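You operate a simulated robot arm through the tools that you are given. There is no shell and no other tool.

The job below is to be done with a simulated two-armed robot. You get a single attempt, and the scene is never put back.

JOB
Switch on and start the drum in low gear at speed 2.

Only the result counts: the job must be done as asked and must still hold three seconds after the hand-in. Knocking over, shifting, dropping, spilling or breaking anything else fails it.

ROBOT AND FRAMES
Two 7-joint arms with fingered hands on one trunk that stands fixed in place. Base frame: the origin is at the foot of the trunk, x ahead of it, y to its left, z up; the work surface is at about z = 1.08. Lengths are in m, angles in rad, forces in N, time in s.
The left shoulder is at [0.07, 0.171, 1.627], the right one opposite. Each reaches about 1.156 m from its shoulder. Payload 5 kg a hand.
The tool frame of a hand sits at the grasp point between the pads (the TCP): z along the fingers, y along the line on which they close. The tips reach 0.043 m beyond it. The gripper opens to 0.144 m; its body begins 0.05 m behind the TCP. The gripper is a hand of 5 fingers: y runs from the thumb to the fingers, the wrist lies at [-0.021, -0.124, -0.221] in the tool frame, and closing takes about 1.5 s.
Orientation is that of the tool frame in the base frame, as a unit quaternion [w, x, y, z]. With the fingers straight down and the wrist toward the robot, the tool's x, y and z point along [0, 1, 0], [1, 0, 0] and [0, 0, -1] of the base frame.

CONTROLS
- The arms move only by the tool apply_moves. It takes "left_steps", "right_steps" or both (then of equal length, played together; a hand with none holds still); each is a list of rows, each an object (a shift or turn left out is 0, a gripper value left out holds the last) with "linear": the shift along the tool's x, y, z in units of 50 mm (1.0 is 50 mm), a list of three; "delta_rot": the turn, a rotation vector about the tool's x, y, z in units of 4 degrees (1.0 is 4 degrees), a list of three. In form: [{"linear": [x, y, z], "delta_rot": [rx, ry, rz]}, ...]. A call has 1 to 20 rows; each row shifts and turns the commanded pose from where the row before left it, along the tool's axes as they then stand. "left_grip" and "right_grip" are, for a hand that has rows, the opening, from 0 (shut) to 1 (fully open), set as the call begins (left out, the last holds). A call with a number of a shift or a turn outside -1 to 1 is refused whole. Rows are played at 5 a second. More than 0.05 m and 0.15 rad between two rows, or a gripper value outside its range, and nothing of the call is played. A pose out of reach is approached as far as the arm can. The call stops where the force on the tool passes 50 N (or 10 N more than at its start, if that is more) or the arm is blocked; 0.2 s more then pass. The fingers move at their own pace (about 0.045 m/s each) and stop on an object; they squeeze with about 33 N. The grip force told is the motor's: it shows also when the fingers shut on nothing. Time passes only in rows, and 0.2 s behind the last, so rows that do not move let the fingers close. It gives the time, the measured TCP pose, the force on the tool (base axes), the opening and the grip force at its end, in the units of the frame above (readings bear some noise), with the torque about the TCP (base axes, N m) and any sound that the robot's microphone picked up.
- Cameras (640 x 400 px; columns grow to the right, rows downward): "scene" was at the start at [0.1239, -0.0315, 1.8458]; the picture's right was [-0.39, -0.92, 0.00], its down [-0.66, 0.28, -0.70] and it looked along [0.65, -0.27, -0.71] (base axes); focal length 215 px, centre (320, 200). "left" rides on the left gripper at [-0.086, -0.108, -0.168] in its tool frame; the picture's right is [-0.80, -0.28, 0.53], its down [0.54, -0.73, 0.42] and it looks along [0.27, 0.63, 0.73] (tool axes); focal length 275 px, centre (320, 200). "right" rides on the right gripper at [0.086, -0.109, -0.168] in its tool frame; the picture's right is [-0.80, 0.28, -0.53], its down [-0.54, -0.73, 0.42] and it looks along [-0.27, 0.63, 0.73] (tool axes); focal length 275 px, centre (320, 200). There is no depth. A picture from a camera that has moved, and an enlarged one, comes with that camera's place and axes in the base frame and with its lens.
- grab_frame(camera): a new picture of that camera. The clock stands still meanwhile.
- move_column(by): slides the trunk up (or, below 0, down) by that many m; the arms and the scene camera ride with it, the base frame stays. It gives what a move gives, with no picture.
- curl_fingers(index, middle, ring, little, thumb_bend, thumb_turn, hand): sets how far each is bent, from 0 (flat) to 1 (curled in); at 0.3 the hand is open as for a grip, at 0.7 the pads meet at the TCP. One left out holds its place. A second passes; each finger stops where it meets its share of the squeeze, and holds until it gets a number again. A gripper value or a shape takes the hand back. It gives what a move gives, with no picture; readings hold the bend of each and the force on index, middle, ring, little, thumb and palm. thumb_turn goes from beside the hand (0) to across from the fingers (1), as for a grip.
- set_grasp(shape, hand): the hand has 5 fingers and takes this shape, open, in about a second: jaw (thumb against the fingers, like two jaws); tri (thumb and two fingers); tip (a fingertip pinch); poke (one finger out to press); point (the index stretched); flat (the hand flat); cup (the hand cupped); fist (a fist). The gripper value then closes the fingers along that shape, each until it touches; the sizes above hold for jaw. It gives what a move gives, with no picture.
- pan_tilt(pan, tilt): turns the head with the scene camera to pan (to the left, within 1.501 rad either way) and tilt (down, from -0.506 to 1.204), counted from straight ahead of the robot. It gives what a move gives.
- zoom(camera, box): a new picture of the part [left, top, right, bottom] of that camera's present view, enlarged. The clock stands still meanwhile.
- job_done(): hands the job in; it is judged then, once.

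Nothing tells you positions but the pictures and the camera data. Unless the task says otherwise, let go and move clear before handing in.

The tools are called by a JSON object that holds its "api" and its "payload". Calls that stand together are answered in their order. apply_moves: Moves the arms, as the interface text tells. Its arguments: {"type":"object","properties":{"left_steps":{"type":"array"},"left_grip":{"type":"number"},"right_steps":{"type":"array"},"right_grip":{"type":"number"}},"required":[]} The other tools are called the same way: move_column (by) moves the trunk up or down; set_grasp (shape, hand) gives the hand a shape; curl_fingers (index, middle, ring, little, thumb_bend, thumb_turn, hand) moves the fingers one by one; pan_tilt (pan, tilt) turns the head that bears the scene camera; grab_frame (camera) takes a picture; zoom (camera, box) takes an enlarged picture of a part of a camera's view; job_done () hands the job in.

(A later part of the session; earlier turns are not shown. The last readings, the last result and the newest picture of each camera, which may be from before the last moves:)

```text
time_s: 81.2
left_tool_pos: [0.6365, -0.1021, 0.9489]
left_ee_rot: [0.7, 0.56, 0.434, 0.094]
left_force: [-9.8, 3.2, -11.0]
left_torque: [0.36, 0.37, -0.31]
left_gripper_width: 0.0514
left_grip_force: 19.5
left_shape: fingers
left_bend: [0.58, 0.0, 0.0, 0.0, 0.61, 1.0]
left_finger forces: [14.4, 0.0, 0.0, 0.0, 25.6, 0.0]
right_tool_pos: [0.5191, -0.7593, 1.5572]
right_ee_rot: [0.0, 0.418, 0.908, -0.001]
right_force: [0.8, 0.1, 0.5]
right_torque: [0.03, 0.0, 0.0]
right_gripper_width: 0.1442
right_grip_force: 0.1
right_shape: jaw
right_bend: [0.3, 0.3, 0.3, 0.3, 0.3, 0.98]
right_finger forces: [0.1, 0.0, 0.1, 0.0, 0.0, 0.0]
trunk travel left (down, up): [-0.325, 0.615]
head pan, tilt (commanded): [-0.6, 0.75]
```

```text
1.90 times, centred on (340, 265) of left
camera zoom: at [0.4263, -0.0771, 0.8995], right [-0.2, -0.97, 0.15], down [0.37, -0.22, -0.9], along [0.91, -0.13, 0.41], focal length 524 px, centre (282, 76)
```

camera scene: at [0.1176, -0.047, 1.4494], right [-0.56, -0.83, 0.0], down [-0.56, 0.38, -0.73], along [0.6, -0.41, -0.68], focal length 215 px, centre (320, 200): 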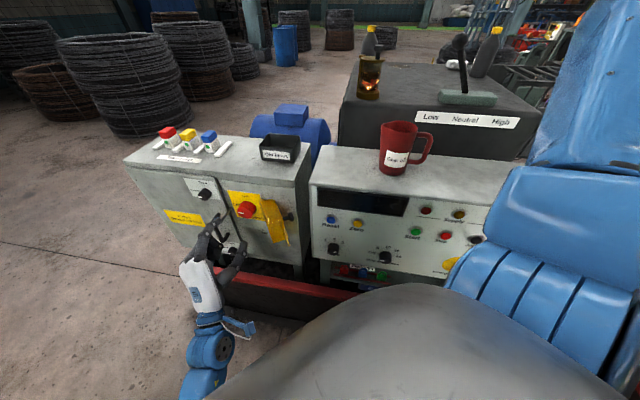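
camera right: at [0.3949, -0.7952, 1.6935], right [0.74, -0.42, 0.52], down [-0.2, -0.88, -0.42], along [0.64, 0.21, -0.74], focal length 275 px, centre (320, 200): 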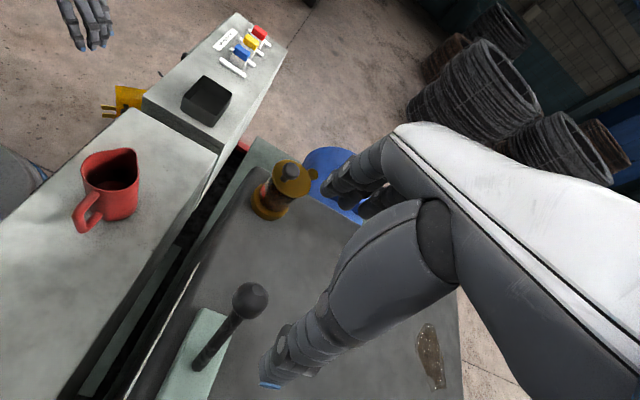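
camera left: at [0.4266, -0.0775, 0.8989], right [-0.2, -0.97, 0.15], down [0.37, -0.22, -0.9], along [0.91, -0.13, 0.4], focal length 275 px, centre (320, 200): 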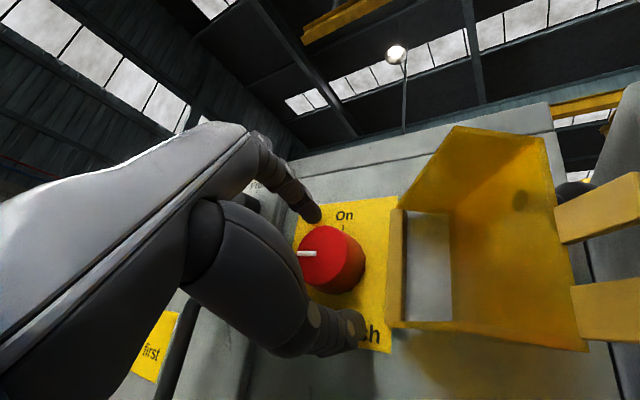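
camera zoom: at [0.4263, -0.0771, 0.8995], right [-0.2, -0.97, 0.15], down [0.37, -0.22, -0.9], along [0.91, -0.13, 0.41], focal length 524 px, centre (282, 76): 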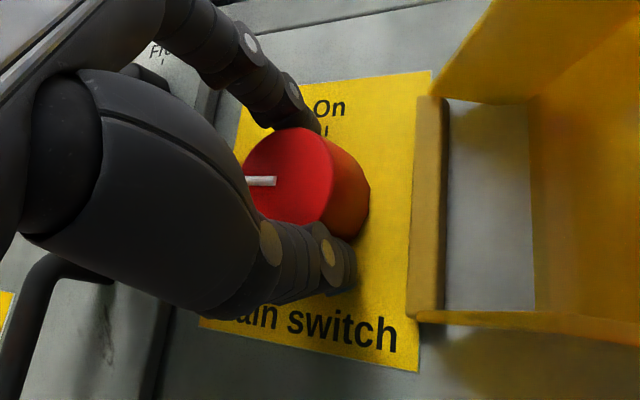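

Grip forces are now 14 N and 26 N on the knob. I'll begin the clockwise turn about the knob axis.

{"api": "apply_moves", "payload": {"left_steps": [{"delta_rot": [0, 0, 1]}, {"delta_rot": [0, 0, 1]}, {"delta_rot": [0, 0, 1]}, {"linear": [0.033, 0, 0], "delta_rot": [0, -0.6, 1]}, {"linear": [0.033, 0.002, 0], "delta_rot": [0.04, -0.6, 1]}, {"linear": [0.033, 0.004, 0], "delta_rot": [0.08, -0.6, 1]}, {"linear": [0.033, 0.007, 0], "delta_rot": [0.125, -0.6, 0.99]}]}}

{"api": "grab_frame", "payload": {"camera": "left"}}

{"api": "zoom", "payload": {"camera": "scene", "box": [190, 170, 310, 260]}}

```text
time_s: 82.8
left_tool_pos: [0.6409, -0.0983, 0.9474]
left_ee_rot: [0.68, 0.666, 0.229, 0.205]
left_force: [0.0, 0.1, -7.3]
left_torque: [0.34, 0.25, 0.14]
left_gripper_width: 0.0512
left_grip_force: 18.7
left_shape: fingers
left_bend: [0.57, 0.0, 0.0, 0.0, 0.63, 0.99]
left_finger forces: [14.4, 0.0, 0.0, 0.0, 22.6, 0.0]
right_tool_pos: [0.519, -0.7612, 1.5572]
right_ee_rot: [0.001, 0.418, 0.909, -0.001]
right_force: [0.0, 0.2, -0.4]
right_torque: [-0.04, -0.01, -0.02]
right_gripper_width: 0.1441
right_grip_force: 0.2
right_shape: jaw
right_bend: [0.3, 0.3, 0.3, 0.3, 0.3, 0.98]
right_finger forces: [0.0, 0.0, 0.0, 0.0, 0.0, 0.0]
trunk travel left (down, up): [-0.325, 0.615]
head pan, tilt (commanded): [-0.6, 0.75]
```

```text
taken
camera left: at [0.4712, -0.0166, 0.8409], right [-0.34, -0.91, -0.25], down [0.67, -0.05, -0.74], along [0.66, -0.42, 0.62], focal length 275 px, centre (320, 200)
```

left: 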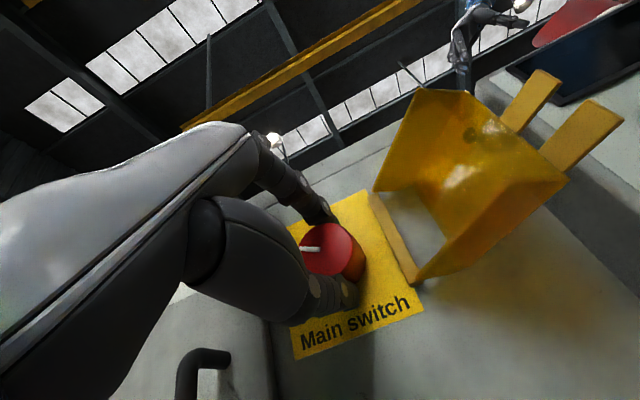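

```text
4.44 times, centred on (250, 215) of scene
camera zoom: at [0.1187, -0.0471, 1.4493], right [-0.56, -0.83, 0.0], down [-0.56, 0.39, -0.73], along [0.6, -0.41, -0.68], focal length 956 px, centre (631, 133)
```

zoom: 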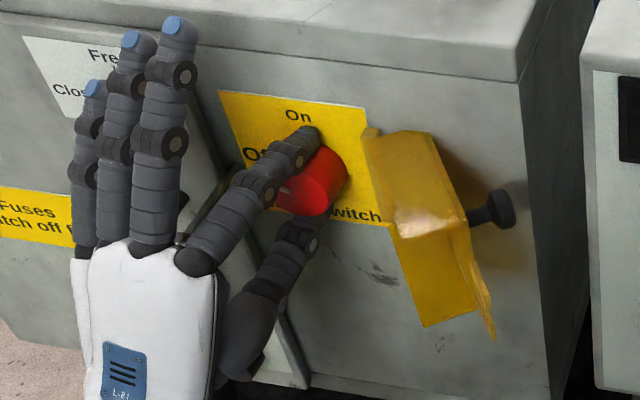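

The pointer is turning together with the hand. I'll continue the stroke.

{"api": "apply_moves", "payload": {"left_steps": [{"linear": [0.033, 0.009, 0], "delta_rot": [0.167, -0.6, 0.985]}, {"linear": [0.033, 0.012, 0], "delta_rot": [0.208, -0.6, 0.98]}, {"linear": [0.033, 0.014, 0], "delta_rot": [0.249, -0.6, 0.97]}, {"linear": [0.033, 0.016, 0], "delta_rot": [0.289, -0.6, 0.957]}, {"linear": [0.033, 0.018, 0], "delta_rot": [0.329, -0.6, 0.944]}]}}

{"api": "grab_frame", "payload": {"camera": "left"}}

{"api": "zoom", "payload": {"camera": "scene", "box": [190, 170, 310, 260]}}

```text
time_s: 84.0
left_tool_pos: [0.6478, -0.0944, 0.9519]
left_ee_rot: [0.626, 0.741, 0.05, 0.237]
left_force: [4.4, -5.3, -5.9]
left_torque: [0.21, 0.17, 0.23]
left_gripper_width: 0.0512
left_grip_force: 18.6
left_shape: fingers
left_bend: [0.56, 0.0, 0.0, 0.0, 0.63, 0.99]
left_finger forces: [15.3, 0.0, 0.0, 0.0, 22.4, 0.1]
right_tool_pos: [0.5192, -0.7613, 1.5563]
right_ee_rot: [-0.001, 0.418, 0.908, -0.001]
right_force: [0.6, -0.2, 0.6]
right_torque: [0.05, 0.0, -0.02]
right_gripper_width: 0.144
right_grip_force: 0.0
right_shape: jaw
right_bend: [0.3, 0.3, 0.3, 0.3, 0.3, 0.98]
right_finger forces: [0.0, 0.0, 0.1, 0.1, 0.0, 0.1]
trunk travel left (down, up): [-0.325, 0.615]
head pan, tilt (commanded): [-0.6, 0.75]
```

```text
taken
camera left: at [0.5273, 0.0471, 0.8412], right [-0.42, -0.72, -0.56], down [0.82, -0.03, -0.58], along [0.4, -0.69, 0.6], focal length 275 px, centre (320, 200)
```

left: 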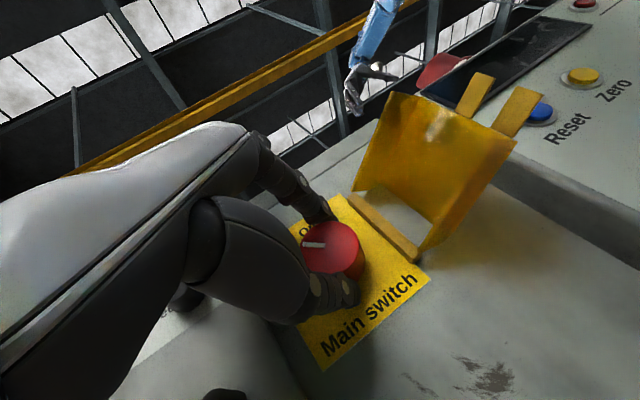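

```text
4.44 times, centred on (250, 215) of scene
camera zoom: at [0.1186, -0.048, 1.4492], right [-0.56, -0.83, 0.0], down [-0.56, 0.39, -0.73], along [0.6, -0.41, -0.68], focal length 956 px, centre (631, 133)
```

zoom: 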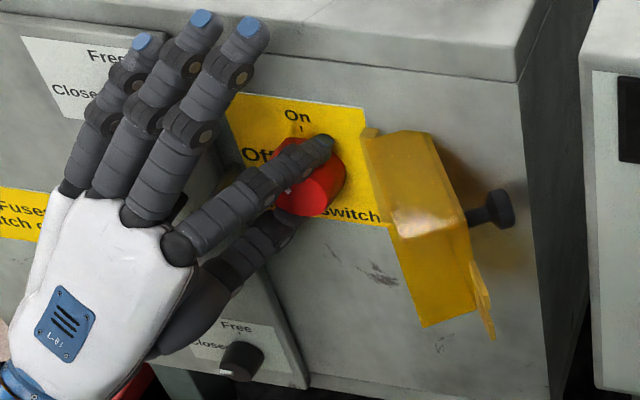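

About 48° turned so far and the knob follows. I'll continue toward On.

{"api": "apply_moves", "payload": {"left_steps": [{"linear": [0.028, 0.02, 0], "delta_rot": [0.368, -0.5, 0.93]}, {"linear": [0.028, 0.022, 0], "delta_rot": [0.4, -0.5, 0.917]}, {"linear": [0.028, 0.024, 0], "delta_rot": [0.43, -0.5, 0.903]}, {"linear": [0.028, 0.026, 0], "delta_rot": [0.463, -0.5, 0.886]}, {"linear": [0.028, 0.028, 0], "delta_rot": [0.495, -0.5, 0.869]}]}}

{"api": "grab_frame", "payload": {"camera": "left"}}

{"api": "zoom", "payload": {"camera": "scene", "box": [190, 170, 310, 260]}}

```text
time_s: 85.2
left_tool_pos: [0.649, -0.0946, 0.9562]
left_ee_rot: [0.525, 0.804, -0.103, 0.26]
left_force: [-16.9, -3.2, -32.4]
left_torque: [-2.09, 0.7, 1.4]
left_gripper_width: 0.0472
left_grip_force: 31.7
left_shape: fingers
left_bend: [0.55, 0.0, 0.0, 0.0, 0.68, 0.93]
left_finger forces: [15.4, 0.0, 0.0, 0.0, 48.2, 0.0]
right_tool_pos: [0.5191, -0.7619, 1.5576]
right_ee_rot: [0.0, 0.418, 0.909, 0.0]
right_force: [-0.2, -1.3, -0.4]
right_torque: [0.02, -0.02, 0.02]
right_gripper_width: 0.1441
right_grip_force: 0.1
right_shape: jaw
right_bend: [0.3, 0.3, 0.3, 0.3, 0.3, 0.98]
right_finger forces: [0.0, 0.1, 0.0, 0.0, 0.1, 0.1]
trunk travel left (down, up): [-0.325, 0.615]
head pan, tilt (commanded): [-0.6, 0.75]
```

```text
taken
camera left: at [0.573, 0.0919, 0.8775], right [-0.38, -0.45, -0.81], down [0.91, -0.01, -0.42], along [0.18, -0.9, 0.41], focal length 275 px, centre (320, 200)
```

left: 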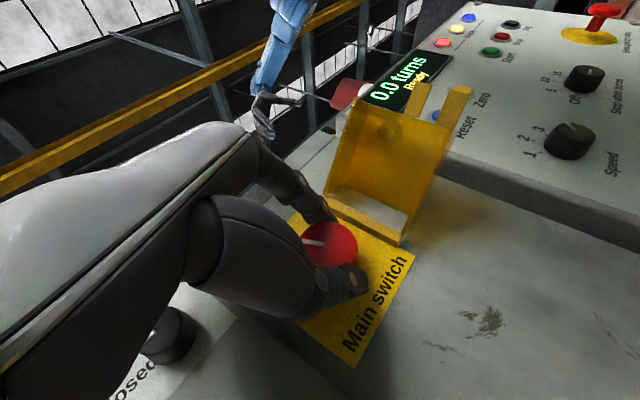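

```text
4.44 times, centred on (250, 215) of scene
camera zoom: at [0.1184, -0.0481, 1.4487], right [-0.56, -0.83, 0.0], down [-0.56, 0.39, -0.73], along [0.6, -0.41, -0.68], focal length 956 px, centre (631, 133)
```

zoom: 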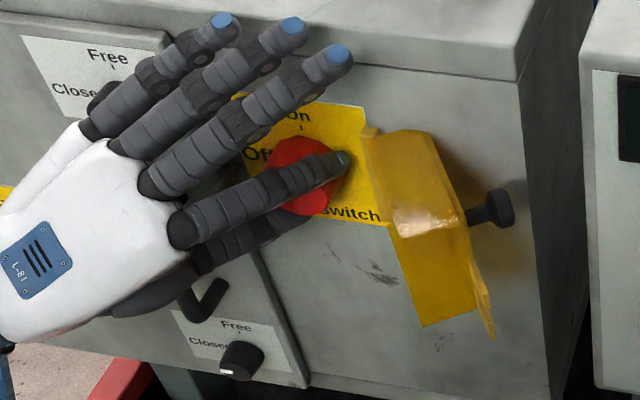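

The display has lit up and reads "0.0 turns / Ready", so the main switch is On. I'll release the knob gently (thumb first, index only a little because of the flap) and back straight out.

{"api": "curl_fingers", "payload": {"hand": "left", "thumb_bend": 0.4, "index": 0.47}}

{"api": "zoom", "payload": {"camera": "scene", "box": [190, 170, 310, 260]}}

{"api": "grab_frame", "payload": {"camera": "left"}}

```text
time_s: 86.2
left_tool_pos: [0.6487, -0.0967, 0.9608]
left_ee_rot: [0.525, 0.803, -0.104, 0.262]
left_force: [-35.4, -13.9, -25.5]
left_torque: [-1.88, 1.25, 1.95]
left_gripper_width: 0.1
left_grip_force: 19.6
left_shape: fingers
left_bend: [0.47, 0.0, 0.0, 0.0, 0.41, 0.92]
left_finger forces: [0.1, 0.0, 0.1, 0.1, 39.6, 0.0]
right_tool_pos: [0.5165, -0.7619, 1.5582]
right_ee_rot: [0.001, 0.418, 0.909, -0.001]
right_force: [0.2, -0.5, 0.1]
right_torque: [-0.01, 0.02, 0.01]
right_gripper_width: 0.144
right_grip_force: 0.2
right_shape: jaw
right_bend: [0.3, 0.3, 0.3, 0.3, 0.3, 0.98]
right_finger forces: [0.0, 0.0, 0.0, 0.0, 0.0, 0.0]
trunk travel left (down, up): [-0.325, 0.615]
head pan, tilt (commanded): [-0.6, 0.75]
```

```text
4.44 times, centred on (250, 215) of scene
camera zoom: at [0.1156, -0.0489, 1.4494], right [-0.57, -0.82, 0.0], down [-0.56, 0.39, -0.73], along [0.6, -0.41, -0.68], focal length 956 px, centre (631, 133)
```

zoom: 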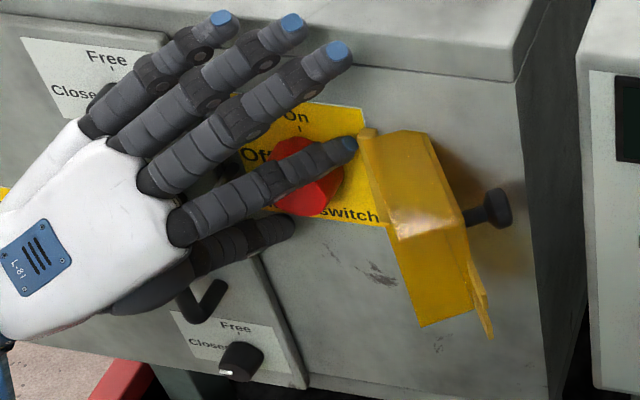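

```text
taken
camera left: at [0.5722, 0.0905, 0.8809], right [-0.38, -0.45, -0.81], down [0.91, -0.01, -0.42], along [0.18, -0.89, 0.41], focal length 275 px, centre (320, 200)
```

left: 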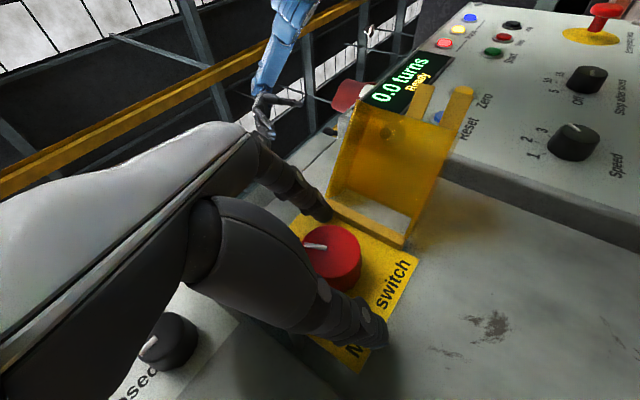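

The thumb's side is now pressing against the peg rather than the knob. I'll turn the hand back counter-clockwise a little with the pinch open to take that load off.

{"api": "apply_moves", "payload": {"left_steps": [{"linear": [-0.028, -0.028, 0], "delta_rot": [-0.495, 0.5, -0.869]}, {"linear": [-0.028, -0.026, 0], "delta_rot": [-0.463, 0.5, -0.886]}, {"linear": [-0.028, -0.024, 0], "delta_rot": [-0.43, 0.5, -0.903]}]}}

{"api": "grab_frame", "payload": {"camera": "left"}}

{"api": "zoom", "payload": {"camera": "scene", "box": [190, 170, 310, 260]}}

```text
time_s: 87.0
left_tool_pos: [0.6513, -0.0924, 0.9574]
left_ee_rot: [0.591, 0.767, -0.013, 0.251]
left_force: [-0.6, 1.5, -0.3]
left_torque: [0.16, 0.05, 0.09]
left_gripper_width: 0.1028
left_grip_force: 1.1
left_shape: fingers
left_bend: [0.47, 0.0, 0.0, 0.0, 0.39, 1.0]
left_finger forces: [0.1, 0.0, 0.1, 0.0, 1.9, 0.1]
right_tool_pos: [0.5179, -0.7593, 1.5576]
right_ee_rot: [0.0, 0.419, 0.908, 0.0]
right_force: [-0.6, -0.1, -0.7]
right_torque: [0.03, -0.01, -0.02]
right_gripper_width: 0.144
right_grip_force: 0.1
right_shape: jaw
right_bend: [0.3, 0.3, 0.3, 0.3, 0.3, 0.98]
right_finger forces: [0.0, 0.1, 0.1, 0.0, 0.0, 0.0]
trunk travel left (down, up): [-0.325, 0.615]
head pan, tilt (commanded): [-0.6, 0.75]
```

```text
taken
camera left: at [0.5483, 0.0676, 0.8544], right [-0.41, -0.62, -0.67], down [0.86, -0.02, -0.51], along [0.31, -0.78, 0.54], focal length 275 px, centre (320, 200)
```

left: 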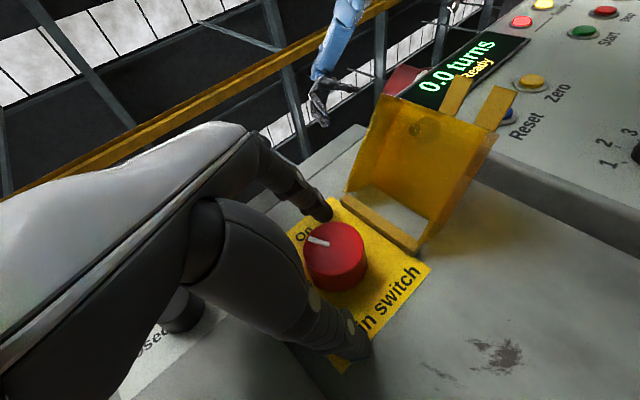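

```text
4.44 times, centred on (250, 215) of scene
camera zoom: at [0.1178, -0.0468, 1.4496], right [-0.56, -0.83, 0.0], down [-0.56, 0.39, -0.73], along [0.6, -0.41, -0.68], focal length 956 px, centre (631, 133)
```

zoom: 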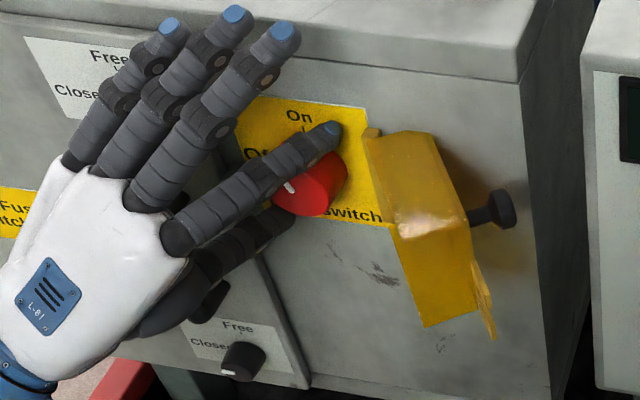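

The pointer now stands at On and the load is gone. I'll retreat straight out from the panel.

{"api": "apply_moves", "payload": {"left_steps": [{"linear": [-0.21, 0, -0.45]}, {"linear": [-0.21, 0, -0.45]}, {"linear": [-0.34, 0, -0.73]}, {"linear": [-0.34, 0, -0.73]}]}}

{"api": "pan_tilt", "payload": {"pan": -0.785, "tilt": 0.75}}

{"api": "grab_frame", "payload": {"camera": "scene"}}

{"api": "zoom", "payload": {"camera": "scene", "box": [270, 175, 430, 275]}}

{"api": "zoom", "payload": {"camera": "scene", "box": [140, 180, 270, 280]}}

```text
time_s: 88.0
left_tool_pos: [0.557, 0.0, 0.9552]
left_ee_rot: [0.592, 0.766, -0.013, 0.251]
left_force: [-0.2, 0.6, -0.4]
left_torque: [0.03, -0.02, 0.0]
left_gripper_width: 0.1019
left_grip_force: 0.0
left_shape: fingers
left_bend: [0.47, 0.0, 0.0, 0.0, 0.4, 1.0]
left_finger forces: [0.1, 0.0, 0.1, 0.0, 0.0, 0.1]
right_tool_pos: [0.5173, -0.758, 1.5595]
right_ee_rot: [0.002, 0.418, 0.908, -0.002]
right_force: [-1.5, 0.9, 0.7]
right_torque: [-0.04, -0.05, -0.02]
right_gripper_width: 0.144
right_grip_force: 0.0
right_shape: jaw
right_bend: [0.3, 0.3, 0.3, 0.3, 0.3, 0.98]
right_finger forces: [0.0, 0.1, 0.0, 0.0, 0.1, 0.0]
trunk travel left (down, up): [-0.325, 0.615]
head pan, tilt (commanded): [-0.6, 0.75]
```

```text
time_s: 88.8
left_tool_pos: [0.5592, -0.0007, 0.9534]
left_ee_rot: [0.591, 0.767, -0.013, 0.25]
left_force: [0.4, -0.6, -0.1]
left_torque: [0.04, 0.0, 0.0]
left_gripper_width: 0.1019
left_grip_force: 0.0
left_shape: fingers
left_bend: [0.47, 0.0, 0.0, 0.0, 0.4, 1.0]
left_finger forces: [0.1, 0.1, 0.0, 0.0, 0.0, 0.1]
right_tool_pos: [0.5186, -0.7602, 1.5568]
right_ee_rot: [0.0, 0.417, 0.909, -0.001]
right_force: [0.0, 0.3, -0.1]
right_torque: [0.0, 0.01, -0.02]
right_gripper_width: 0.1439
right_grip_force: 0.0
right_shape: jaw
right_bend: [0.3, 0.3, 0.3, 0.3, 0.3, 0.98]
right_finger forces: [0.1, 0.1, 0.0, 0.0, 0.0, 0.1]
trunk travel left (down, up): [-0.325, 0.615]
head pan, tilt (commanded): [-0.785, 0.75]
```

```text
taken
camera scene: at [0.108, -0.059, 1.4494], right [-0.71, -0.71, 0.0], down [-0.48, 0.48, -0.73], along [0.52, -0.52, -0.68], focal length 215 px, centre (320, 200)
```

scene: 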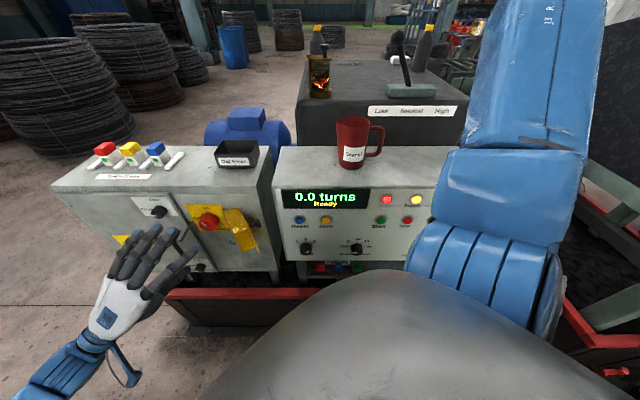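

```text
4.00 times, centred on (350, 225) of scene
camera zoom: at [0.108, -0.059, 1.4494], right [-0.71, -0.71, 0.0], down [-0.48, 0.48, -0.73], along [0.52, -0.52, -0.68], focal length 860 px, centre (200, 100)
```

zoom: 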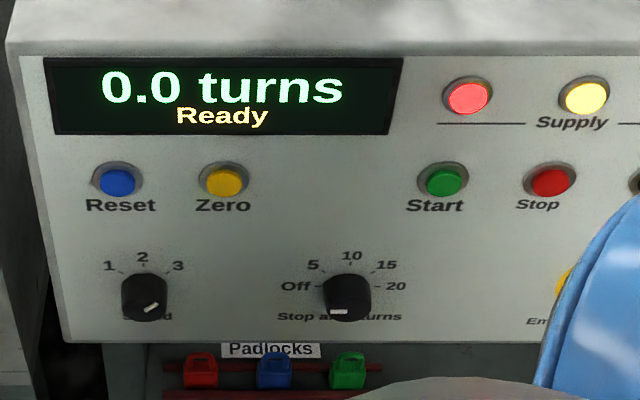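

```text
4.00 times, centred on (205, 230) of scene
camera zoom: at [0.108, -0.059, 1.4494], right [-0.71, -0.71, 0.0], down [-0.48, 0.48, -0.73], along [0.52, -0.52, -0.68], focal length 860 px, centre (780, 80)
```

zoom: 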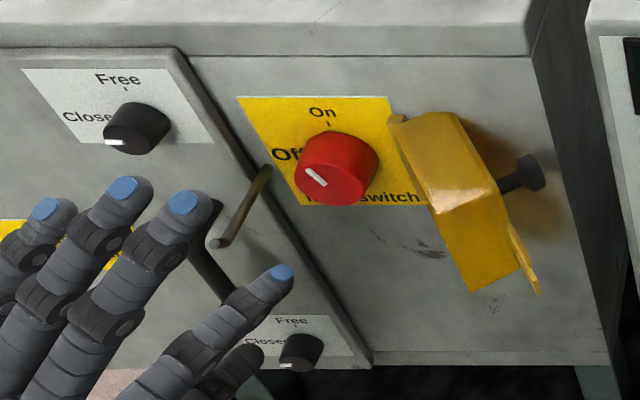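

The three supply lamps are lit and the display says Ready, but the switch pointer stands only about 50° from Off, short of On. It holds where it is, so I'll take a second stroke: go back to 30° left at the stand-off with the earlier finger opening.

{"api": "apply_moves", "payload": {"left_steps": [{"linear": [-0.035, -0.024, 0], "delta_rot": [-0.423, 0.625, -0.906]}, {"linear": [-0.035, -0.021, 0], "delta_rot": [-0.383, 0.625, -0.924]}, {"linear": [-0.035, -0.019, 0], "delta_rot": [-0.342, 0.625, -0.94]}, {"linear": [-0.035, -0.017, 0], "delta_rot": [-0.3, 0.625, -0.954]}, {"linear": [-0.035, -0.014, 0], "delta_rot": [-0.259, 0.625, -0.966]}, {"linear": [-0.035, -0.012, 0], "delta_rot": [-0.216, 0.625, -0.976]}, {"linear": [-0.035, -0.01, 0], "delta_rot": [-0.174, 0.625, -0.985]}, {"linear": [-0.035, -0.007, 0], "delta_rot": [-0.13, 0.625, -0.99]}, {"linear": [-0.035, -0.005, 0], "delta_rot": [-0.087, 0.625, -0.996]}, {"linear": [-0.035, -0.002, 0], "delta_rot": [-0.044, 0.625, -1.0]}, {"delta_rot": [0, 0, -1]}, {"delta_rot": [0, 0, -1]}, {"delta_rot": [0, 0, -1]}, {"delta_rot": [0, 0, -1]}]}}

{"api": "curl_fingers", "payload": {"hand": "left", "index": 0.29, "thumb_bend": 0.63}}

{"api": "grab_frame", "payload": {"camera": "left"}}

```text
time_s: 91.8
left_tool_pos: [0.5446, -0.0094, 0.9458]
left_ee_rot: [0.71, 0.555, 0.425, 0.09]
left_force: [0.3, 0.1, -0.2]
left_torque: [0.04, 0.01, 0.03]
left_gripper_width: 0.1015
left_grip_force: 0.1
left_shape: fingers
left_bend: [0.47, 0.0, 0.0, 0.0, 0.4, 1.0]
left_finger forces: [0.1, 0.1, 0.1, 0.0, 0.0, 0.0]
right_tool_pos: [0.5195, -0.7601, 1.5569]
right_ee_rot: [0.001, 0.418, 0.909, 0.0]
right_force: [1.1, 0.2, -0.1]
right_torque: [-0.03, -0.02, 0.02]
right_gripper_width: 0.1442
right_grip_force: 0.1
right_shape: jaw
right_bend: [0.3, 0.3, 0.3, 0.3, 0.3, 0.98]
right_finger forces: [0.0, 0.1, 0.0, 0.1, 0.0, 0.0]
trunk travel left (down, up): [-0.325, 0.615]
head pan, tilt (commanded): [-0.785, 0.75]
```

```text
time_s: 92.8
left_tool_pos: [0.5443, -0.0086, 0.9466]
left_ee_rot: [0.71, 0.555, 0.424, 0.09]
left_force: [-0.4, -0.3, -0.1]
left_torque: [-0.03, 0.01, 0.0]
left_gripper_width: 0.0956
left_grip_force: 0.0
left_shape: fingers
left_bend: [0.28, 0.0, 0.0, 0.0, 0.63, 1.0]
left_finger forces: [0.0, 0.0, 0.1, 0.0, 0.0, 0.0]
right_tool_pos: [0.5191, -0.759, 1.558]
right_ee_rot: [0.0, 0.417, 0.909, -0.001]
right_force: [1.0, -0.4, 0.0]
right_torque: [0.0, 0.0, -0.01]
right_gripper_width: 0.1439
right_grip_force: 0.0
right_shape: jaw
right_bend: [0.3, 0.3, 0.3, 0.3, 0.3, 0.98]
right_finger forces: [0.1, 0.1, 0.0, 0.0, 0.0, 0.0]
trunk travel left (down, up): [-0.325, 0.615]
head pan, tilt (commanded): [-0.785, 0.75]
```

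```text
taken
camera left: at [0.3361, 0.0185, 0.8914], right [-0.22, -0.96, 0.17], down [0.39, -0.24, -0.89], along [0.9, -0.13, 0.42], focal length 275 px, centre (320, 200)
```

left: 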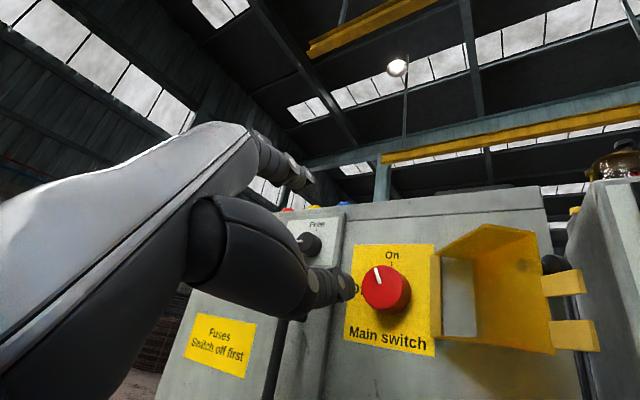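

The pointer is about 20-25° short of On. The hand is lined up to within 4 mm; I'll correct that and advance onto the knob again.

{"api": "apply_moves", "payload": {"left_steps": [{"linear": [-0.08, 0.05, 0.7]}, {"linear": [0, 0, 0.8]}, {"linear": [0, 0, 0.5]}, {"linear": [0, 0, 0.4]}, {"linear": [0, 0, 0.2]}]}}

{"api": "grab_frame", "payload": {"camera": "left"}}

```text
time_s: 93.7
left_tool_pos: [0.6142, -0.0824, 0.9521]
left_ee_rot: [0.711, 0.553, 0.424, 0.09]
left_force: [-13.0, 10.5, -2.2]
left_torque: [0.31, 0.28, -0.28]
left_gripper_width: 0.0957
left_grip_force: 8.5
left_shape: fingers
left_bend: [0.28, 0.0, 0.0, 0.0, 0.63, 1.0]
left_finger forces: [0.1, 0.0, 0.1, 0.0, 15.8, 0.0]
right_tool_pos: [0.5163, -0.7579, 1.56]
right_ee_rot: [0.002, 0.417, 0.909, -0.001]
right_force: [0.7, 0.0, 0.5]
right_torque: [0.01, -0.08, 0.0]
right_gripper_width: 0.1439
right_grip_force: 0.0
right_shape: jaw
right_bend: [0.3, 0.3, 0.3, 0.3, 0.3, 0.98]
right_finger forces: [0.1, 0.1, 0.1, 0.0, 0.0, 0.0]
trunk travel left (down, up): [-0.325, 0.615]
head pan, tilt (commanded): [-0.785, 0.75]
stopped in row 4 (left hand): the force on the tool passed its limit at 77 N (the readings are from after the stop); the commanded pose is now the measured one
```

```text
taken
camera left: at [0.4066, -0.0563, 0.8974], right [-0.22, -0.96, 0.17], down [0.39, -0.25, -0.89], along [0.9, -0.13, 0.43], focal length 275 px, centre (320, 200)
```

left: 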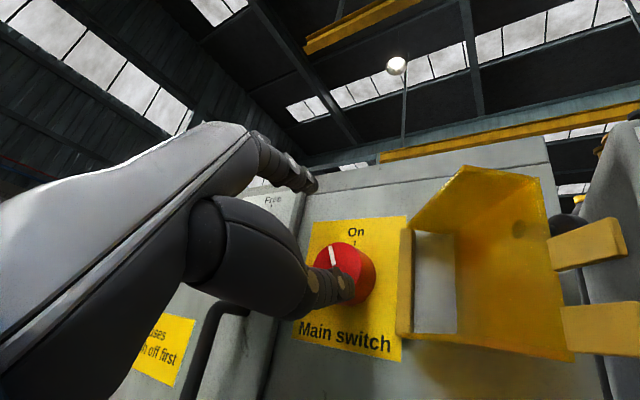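

The thumb sits differently now and bumped the knob's front, so the move stopped. I'll back off and open the thumb more before trying again.

{"api": "apply_moves", "payload": {"left_steps": [{"linear": [0, 0, -0.5]}, {"linear": [0, 0, -0.5]}]}}

{"api": "curl_fingers", "payload": {"hand": "left", "index": 0.4, "thumb_bend": 0.48}}

{"api": "grab_frame", "payload": {"camera": "left"}}

{"api": "zoom", "payload": {"camera": "scene", "box": [140, 180, 270, 280]}}

```text
time_s: 94.3
left_tool_pos: [0.5801, -0.0493, 0.9506]
left_ee_rot: [0.711, 0.553, 0.424, 0.09]
left_force: [-1.0, 0.2, 1.1]
left_torque: [0.01, 0.01, 0.01]
left_gripper_width: 0.0952
left_grip_force: 0.0
left_shape: fingers
left_bend: [0.28, 0.0, 0.0, 0.0, 0.63, 1.0]
left_finger forces: [0.0, 0.1, 0.0, 0.1, 0.0, 0.0]
right_tool_pos: [0.5156, -0.7597, 1.5588]
right_ee_rot: [0.002, 0.419, 0.908, -0.001]
right_force: [0.5, 0.4, -0.1]
right_torque: [0.01, -0.05, -0.01]
right_gripper_width: 0.1441
right_grip_force: 0.0
right_shape: jaw
right_bend: [0.3, 0.3, 0.3, 0.3, 0.3, 0.98]
right_finger forces: [0.0, 0.0, 0.1, 0.0, 0.0, 0.0]
trunk travel left (down, up): [-0.325, 0.615]
head pan, tilt (commanded): [-0.785, 0.75]
```

```text
time_s: 95.3
left_tool_pos: [0.5803, -0.0497, 0.9509]
left_ee_rot: [0.711, 0.555, 0.424, 0.089]
left_force: [-0.4, -0.1, -0.6]
left_torque: [0.02, 0.01, -0.01]
left_gripper_width: 0.0999
left_grip_force: 0.0
left_shape: fingers
left_bend: [0.4, 0.0, 0.0, 0.0, 0.48, 1.0]
left_finger forces: [0.0, 0.0, 0.0, 0.1, 0.0, 0.0]
right_tool_pos: [0.5185, -0.7598, 1.5577]
right_ee_rot: [0.0, 0.417, 0.909, -0.001]
right_force: [-0.6, -0.5, -0.5]
right_torque: [0.0, -0.01, 0.01]
right_gripper_width: 0.1442
right_grip_force: 0.0
right_shape: jaw
right_bend: [0.3, 0.3, 0.3, 0.3, 0.3, 0.98]
right_finger forces: [0.0, 0.0, 0.0, 0.1, 0.1, 0.0]
trunk travel left (down, up): [-0.325, 0.615]
head pan, tilt (commanded): [-0.785, 0.75]
```

```text
taken
camera left: at [0.3724, -0.0225, 0.8953], right [-0.22, -0.96, 0.17], down [0.39, -0.24, -0.89], along [0.9, -0.13, 0.43], focal length 275 px, centre (320, 200)
```

left: 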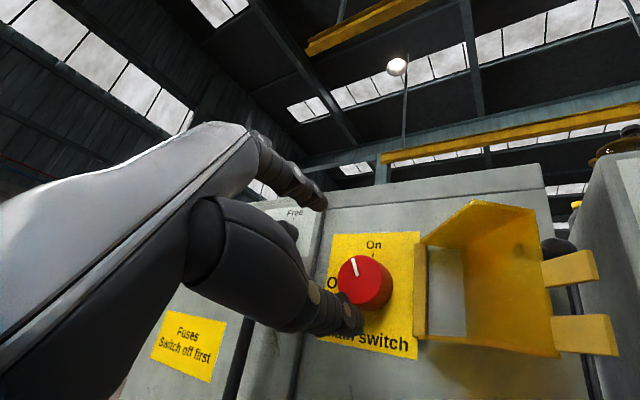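

```text
4.00 times, centred on (205, 230) of scene
camera zoom: at [0.1074, -0.0585, 1.4494], right [-0.71, -0.71, 0.0], down [-0.48, 0.48, -0.73], along [0.52, -0.52, -0.68], focal length 860 px, centre (780, 80)
```

zoom: 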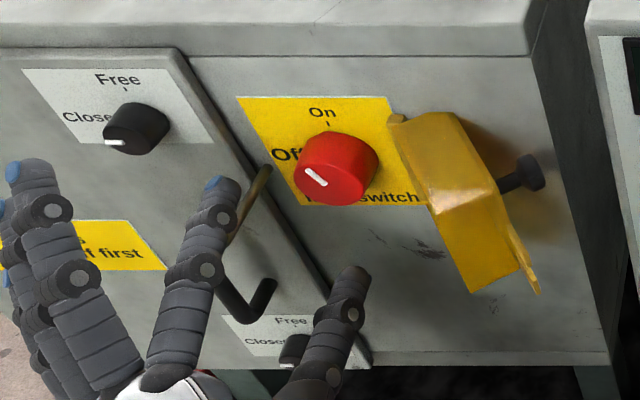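

I'll restore the exact earlier finger setup: the fingertip-pinch shape at 0.6 opening, then the other three fingers straight.

{"api": "set_grasp", "payload": {"hand": "left", "shape": "tip"}}

{"api": "apply_moves", "payload": {"left_steps": [{}, {}, {}, {}, {}, {}], "left_grip": 0.6}}

{"api": "curl_fingers", "payload": {"hand": "left", "middle": 0, "ring": 0, "little": 0}}

{"api": "grab_frame", "payload": {"camera": "left"}}

```text
time_s: 96.2
left_tool_pos: [0.5811, -0.0491, 0.95]
left_ee_rot: [0.71, 0.554, 0.425, 0.089]
left_force: [0.3, -0.7, -1.3]
left_torque: [-0.04, 0.0, 0.02]
left_gripper_width: 0.1435
left_grip_force: 0.0
left_shape: tip
left_bend: [0.3, 0.98, 0.99, 0.99, 0.3, 0.98]
left_finger forces: [0.0, 0.0, 0.0, 0.0, 0.0, 0.1]
right_tool_pos: [0.519, -0.7604, 1.557]
right_ee_rot: [0.0, 0.419, 0.908, -0.001]
right_force: [-0.1, -0.1, 0.0]
right_torque: [0.02, 0.0, 0.01]
right_gripper_width: 0.144
right_grip_force: 0.1
right_shape: jaw
right_bend: [0.3, 0.3, 0.3, 0.3, 0.3, 0.98]
right_finger forces: [0.0, 0.0, 0.0, 0.1, 0.0, 0.0]
trunk travel left (down, up): [-0.325, 0.615]
head pan, tilt (commanded): [-0.785, 0.75]
```

```text
time_s: 97.6
left_tool_pos: [0.5809, -0.0495, 0.9497]
left_ee_rot: [0.71, 0.554, 0.425, 0.089]
left_force: [0.5, 0.3, -0.7]
left_torque: [0.0, -0.01, 0.01]
left_gripper_width: 0.0869
left_grip_force: 0.1
left_shape: tip
left_bend: [0.29, 0.98, 0.99, 0.99, 0.65, 1.0]
left_finger forces: [0.1, 0.1, 0.0, 0.0, 0.0, 0.0]
right_tool_pos: [0.5199, -0.7594, 1.557]
right_ee_rot: [0.001, 0.418, 0.909, -0.001]
right_force: [0.3, 0.2, 0.6]
right_torque: [0.0, 0.02, 0.0]
right_gripper_width: 0.1442
right_grip_force: 0.0
right_shape: jaw
right_bend: [0.3, 0.3, 0.3, 0.3, 0.3, 0.98]
right_finger forces: [0.0, 0.0, 0.0, 0.0, 0.0, 0.0]
trunk travel left (down, up): [-0.325, 0.615]
head pan, tilt (commanded): [-0.785, 0.75]
```

```text
time_s: 98.6
left_tool_pos: [0.5815, -0.0502, 0.9495]
left_ee_rot: [0.711, 0.554, 0.425, 0.09]
left_force: [0.1, -0.7, -0.4]
left_torque: [-0.03, 0.05, 0.0]
left_gripper_width: 0.0931
left_grip_force: 0.1
left_shape: fingers
left_bend: [0.29, 0.0, 0.0, 0.0, 0.65, 1.0]
left_finger forces: [0.1, 0.0, 0.0, 0.0, 0.0, 0.1]
right_tool_pos: [0.5192, -0.7596, 1.5561]
right_ee_rot: [0.001, 0.418, 0.909, -0.002]
right_force: [-0.2, -0.2, 0.2]
right_torque: [0.01, -0.01, -0.01]
right_gripper_width: 0.1439
right_grip_force: 0.1
right_shape: jaw
right_bend: [0.3, 0.3, 0.3, 0.3, 0.3, 0.98]
right_finger forces: [0.1, 0.0, 0.1, 0.0, 0.1, 0.0]
trunk travel left (down, up): [-0.325, 0.615]
head pan, tilt (commanded): [-0.785, 0.75]
```

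```text
taken
camera left: at [0.3726, -0.0226, 0.8953], right [-0.22, -0.96, 0.17], down [0.39, -0.24, -0.89], along [0.9, -0.13, 0.43], focal length 275 px, centre (320, 200)
```

left: 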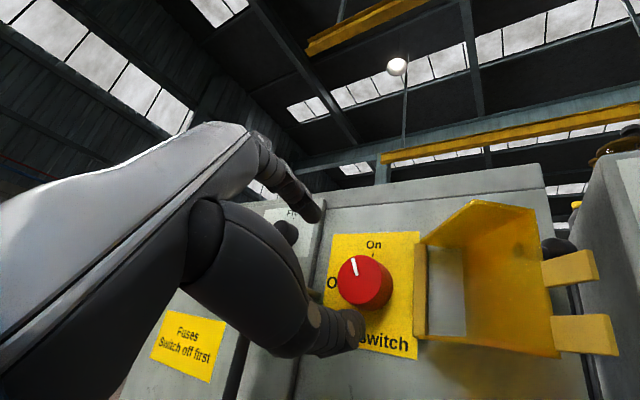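

The finger setup is back as before and the knob is centred. I'll advance onto it.

{"api": "apply_moves", "payload": {"left_steps": [{"linear": [0, 0, 0.5]}, {"linear": [0, 0, 0.4]}, {"linear": [0, 0, 0.3]}, {"linear": [0, 0, 0.15]}, {"linear": [0, 0, 0.13]}]}}

{"api": "curl_fingers", "payload": {"hand": "left", "index": 0.75, "thumb_bend": 0.75}}

{"api": "grab_frame", "payload": {"camera": "left"}}

```text
time_s: 99.8
left_tool_pos: [0.6319, -0.1029, 0.9511]
left_ee_rot: [0.71, 0.554, 0.424, 0.089]
left_force: [-0.1, -0.1, 0.3]
left_torque: [-0.03, 0.0, 0.0]
left_gripper_width: 0.0934
left_grip_force: 0.1
left_shape: fingers
left_bend: [0.29, 0.0, 0.0, 0.0, 0.65, 1.0]
left_finger forces: [0.1, 0.0, 0.0, 0.1, 0.0, 0.0]
right_tool_pos: [0.5191, -0.76, 1.558]
right_ee_rot: [0.001, 0.418, 0.909, -0.001]
right_force: [-0.3, 0.0, -1.2]
right_torque: [0.0, -0.02, -0.01]
right_gripper_width: 0.144
right_grip_force: 0.1
right_shape: jaw
right_bend: [0.3, 0.3, 0.3, 0.3, 0.3, 0.98]
right_finger forces: [0.0, 0.0, 0.0, 0.0, 0.1, 0.0]
trunk travel left (down, up): [-0.325, 0.615]
head pan, tilt (commanded): [-0.785, 0.75]
```

```text
time_s: 100.8
left_tool_pos: [0.6338, -0.1029, 0.9529]
left_ee_rot: [0.71, 0.555, 0.425, 0.09]
left_force: [-20.2, -3.0, -16.0]
left_torque: [0.67, 0.67, -0.86]
left_gripper_width: 0.0473
left_grip_force: 20.3
left_shape: fingers
left_bend: [0.59, 0.0, 0.0, 0.0, 0.63, 0.97]
left_finger forces: [8.7, 0.0, 0.0, 0.0, 31.5, 0.0]
right_tool_pos: [0.5172, -0.761, 1.5569]
right_ee_rot: [0.001, 0.419, 0.908, -0.001]
right_force: [0.4, -0.4, 0.5]
right_torque: [-0.01, 0.03, 0.01]
right_gripper_width: 0.1439
right_grip_force: 0.0
right_shape: jaw
right_bend: [0.3, 0.3, 0.3, 0.3, 0.3, 0.98]
right_finger forces: [0.0, 0.0, 0.1, 0.0, 0.1, 0.1]
trunk travel left (down, up): [-0.325, 0.615]
head pan, tilt (commanded): [-0.785, 0.75]
```

```text
taken
camera left: at [0.4243, -0.0759, 0.8972], right [-0.22, -0.96, 0.17], down [0.39, -0.24, -0.89], along [0.9, -0.13, 0.42], focal length 275 px, centre (320, 200)
```

left: 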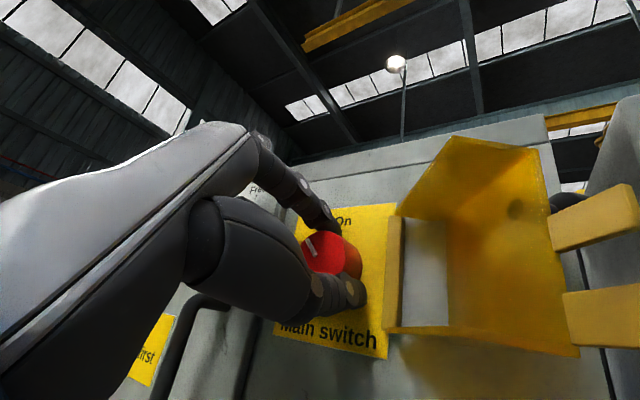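

Both fingers hold the knob again. I'll make the second clockwise stroke, stopping before the thumb can reach the peg.

{"api": "apply_moves", "payload": {"left_steps": [{"delta_rot": [0, 0, 1]}, {"delta_rot": [0, 0, 1]}, {"delta_rot": [0, 0, 1]}, {"linear": [0.033, 0, 0], "delta_rot": [0, -0.6, 1]}, {"linear": [0.033, 0.002, 0], "delta_rot": [0.04, -0.6, 1]}, {"linear": [0.033, 0.004, 0], "delta_rot": [0.08, -0.6, 1]}, {"linear": [0.033, 0.007, 0], "delta_rot": [0.125, -0.6, 0.99]}]}}

{"api": "grab_frame", "payload": {"camera": "left"}}

{"api": "zoom", "payload": {"camera": "scene", "box": [140, 180, 270, 280]}}

```text
time_s: 102.4
left_tool_pos: [0.6378, -0.0991, 0.9508]
left_ee_rot: [0.69, 0.658, 0.22, 0.206]
left_force: [-10.7, -9.3, -13.6]
left_torque: [0.52, 0.48, -0.32]
left_gripper_width: 0.0472
left_grip_force: 18.9
left_shape: fingers
left_bend: [0.6, 0.0, 0.0, 0.0, 0.63, 0.96]
left_finger forces: [11.4, 0.0, 0.1, 0.0, 26.9, 0.0]
right_tool_pos: [0.5192, -0.7612, 1.5578]
right_ee_rot: [0.0, 0.418, 0.908, 0.0]
right_force: [-0.2, 0.5, -0.4]
right_torque: [-0.04, -0.03, 0.03]
right_gripper_width: 0.1442
right_grip_force: 0.1
right_shape: jaw
right_bend: [0.3, 0.3, 0.3, 0.3, 0.3, 0.98]
right_finger forces: [0.1, 0.1, 0.0, 0.0, 0.0, 0.0]
trunk travel left (down, up): [-0.325, 0.615]
head pan, tilt (commanded): [-0.785, 0.75]
```

```text
taken
camera left: at [0.4716, -0.0172, 0.8394], right [-0.35, -0.91, -0.24], down [0.68, -0.07, -0.73], along [0.64, -0.41, 0.64], focal length 275 px, centre (320, 200)
```

left: 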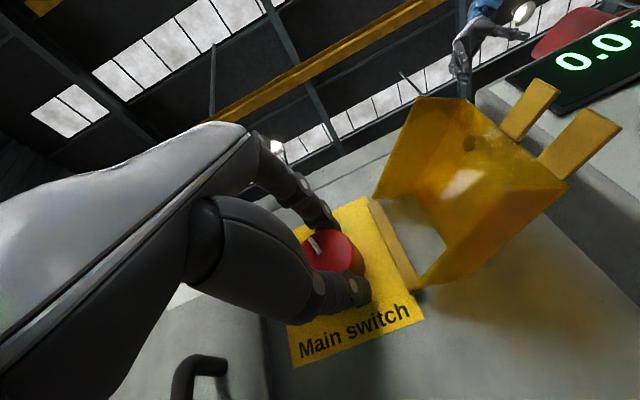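

```text
4.00 times, centred on (205, 230) of scene
camera zoom: at [0.1081, -0.06, 1.4493], right [-0.71, -0.71, 0.0], down [-0.48, 0.48, -0.73], along [0.52, -0.52, -0.68], focal length 860 px, centre (780, 80)
```

zoom: 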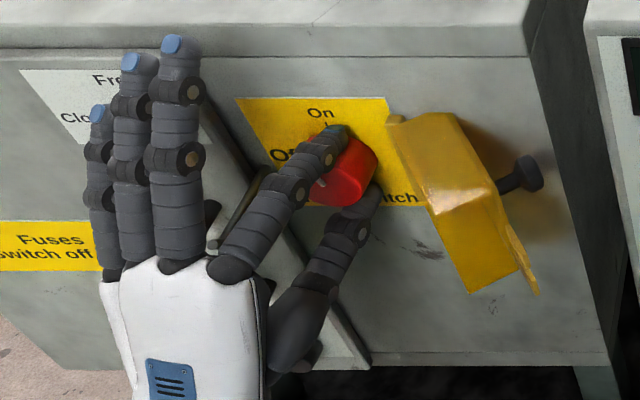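

The pointer is now within a few degrees of On. Three more rows should bring it to its stop.

{"api": "apply_moves", "payload": {"left_steps": [{"linear": [0.033, 0.009, 0], "delta_rot": [0.167, -0.6, 0.985]}, {"linear": [0.033, 0.012, 0], "delta_rot": [0.208, -0.6, 0.98]}, {"linear": [0.033, 0.014, 0], "delta_rot": [0.249, -0.6, 0.97]}]}}

{"api": "grab_frame", "payload": {"camera": "left"}}

```text
time_s: 103.2
left_tool_pos: [0.6425, -0.097, 0.9522]
left_ee_rot: [0.663, 0.704, 0.112, 0.229]
left_force: [-7.0, -14.6, -14.2]
left_torque: [0.44, 0.25, -0.25]
left_gripper_width: 0.0471
left_grip_force: 19.4
left_shape: fingers
left_bend: [0.59, 0.0, 0.0, 0.0, 0.63, 0.96]
left_finger forces: [12.7, 0.1, 0.1, 0.0, 25.4, 0.0]
right_tool_pos: [0.5207, -0.7621, 1.5556]
right_ee_rot: [-0.001, 0.418, 0.908, -0.001]
right_force: [0.1, 0.0, -0.6]
right_torque: [-0.02, 0.02, 0.01]
right_gripper_width: 0.144
right_grip_force: 0.0
right_shape: jaw
right_bend: [0.3, 0.3, 0.3, 0.3, 0.3, 0.98]
right_finger forces: [0.0, 0.1, 0.0, 0.0, 0.0, 0.0]
trunk travel left (down, up): [-0.325, 0.615]
head pan, tilt (commanded): [-0.785, 0.75]
```

```text
taken
camera left: at [0.505, 0.021, 0.8333], right [-0.4, -0.81, -0.43], down [0.78, -0.05, -0.63], along [0.49, -0.58, 0.65], focal length 275 px, centre (320, 200)
```

left: 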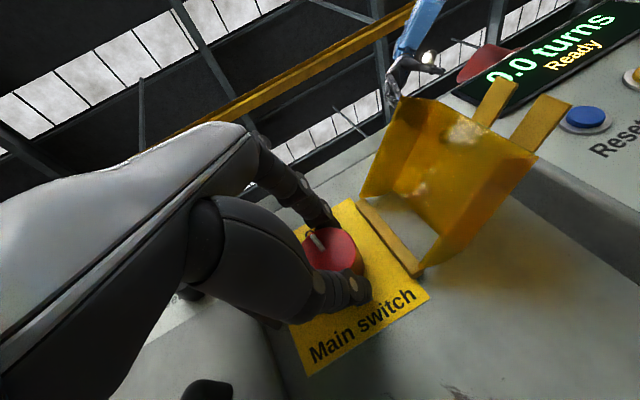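

The knob has stopped turning with the pointer at On. I'll release it and retreat straight out.

{"api": "curl_fingers", "payload": {"hand": "left", "thumb_bend": 0.4, "index": 0.42}}

{"api": "apply_moves", "payload": {"left_steps": [{"linear": [-0.12, 0, -0.38]}, {"linear": [-0.15, 0, -0.48]}, {"linear": [-0.24, 0, -0.77]}, {"linear": [-0.24, 0, -0.77]}]}}

{"api": "grab_frame", "payload": {"camera": "scene"}}

{"api": "zoom", "payload": {"camera": "scene", "box": [140, 180, 270, 280]}}

{"api": "grab_frame", "payload": {"camera": "left"}}

```text
time_s: 104.2
left_tool_pos: [0.6427, -0.0943, 0.9543]
left_ee_rot: [0.664, 0.703, 0.113, 0.229]
left_force: [0.2, -0.5, -0.6]
left_torque: [0.01, 0.01, -0.01]
left_gripper_width: 0.1104
left_grip_force: 0.1
left_shape: fingers
left_bend: [0.42, 0.0, 0.0, 0.0, 0.4, 1.0]
left_finger forces: [0.0, 0.1, 0.0, 0.0, 0.0, 0.1]
right_tool_pos: [0.5185, -0.7594, 1.5577]
right_ee_rot: [0.0, 0.418, 0.908, -0.001]
right_force: [-0.6, 0.2, -0.5]
right_torque: [0.01, 0.02, 0.01]
right_gripper_width: 0.144
right_grip_force: 0.0
right_shape: jaw
right_bend: [0.3, 0.3, 0.3, 0.3, 0.3, 0.98]
right_finger forces: [0.1, 0.0, 0.0, 0.1, 0.0, 0.1]
trunk travel left (down, up): [-0.325, 0.615]
head pan, tilt (commanded): [-0.785, 0.75]
```

```text
time_s: 105.2
left_tool_pos: [0.5514, -0.0067, 0.9482]
left_ee_rot: [0.664, 0.703, 0.112, 0.229]
left_force: [0.6, 0.7, 0.7]
left_torque: [0.02, 0.04, -0.01]
left_gripper_width: 0.1103
left_grip_force: 0.1
left_shape: fingers
left_bend: [0.42, 0.0, 0.0, 0.0, 0.4, 1.0]
left_finger forces: [0.0, 0.0, 0.0, 0.0, 0.0, 0.1]
right_tool_pos: [0.5172, -0.7577, 1.5601]
right_ee_rot: [0.002, 0.418, 0.908, 0.0]
right_force: [-0.6, -1.1, 0.5]
right_torque: [-0.02, -0.06, 0.0]
right_gripper_width: 0.1441
right_grip_force: 0.0
right_shape: jaw
right_bend: [0.3, 0.3, 0.3, 0.3, 0.3, 0.98]
right_finger forces: [0.1, 0.0, 0.0, 0.1, 0.1, 0.0]
trunk travel left (down, up): [-0.325, 0.615]
head pan, tilt (commanded): [-0.785, 0.75]
```

```text
taken
camera scene: at [0.1065, -0.0575, 1.4496], right [-0.71, -0.71, 0.0], down [-0.48, 0.48, -0.73], along [0.52, -0.52, -0.68], focal length 215 px, centre (320, 200)
```

scene: 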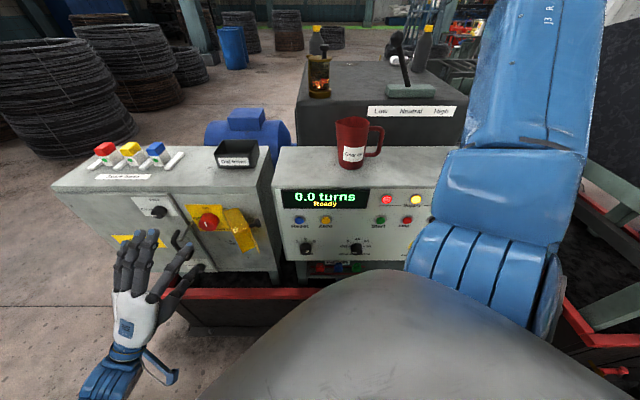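

```text
4.00 times, centred on (205, 230) of scene
camera zoom: at [0.1065, -0.0575, 1.4496], right [-0.71, -0.71, 0.0], down [-0.48, 0.48, -0.73], along [0.52, -0.52, -0.68], focal length 860 px, centre (780, 80)
```

zoom: 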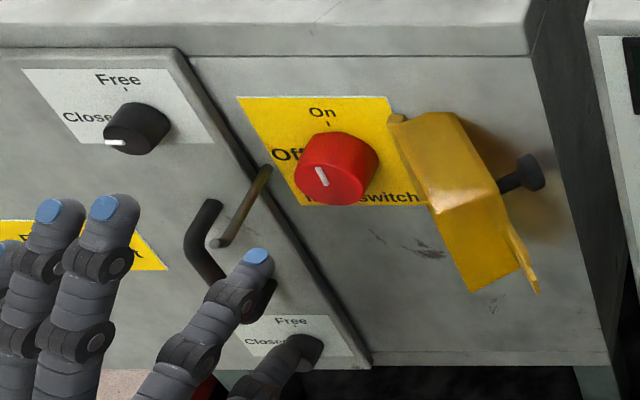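

```text
taken
camera left: at [0.4147, 0.111, 0.8291], right [-0.4, -0.81, -0.42], down [0.78, -0.05, -0.63], along [0.49, -0.58, 0.65], focal length 275 px, centre (320, 200)
```

left: 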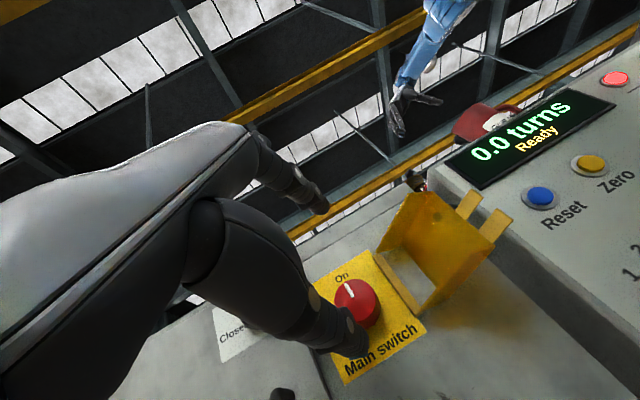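

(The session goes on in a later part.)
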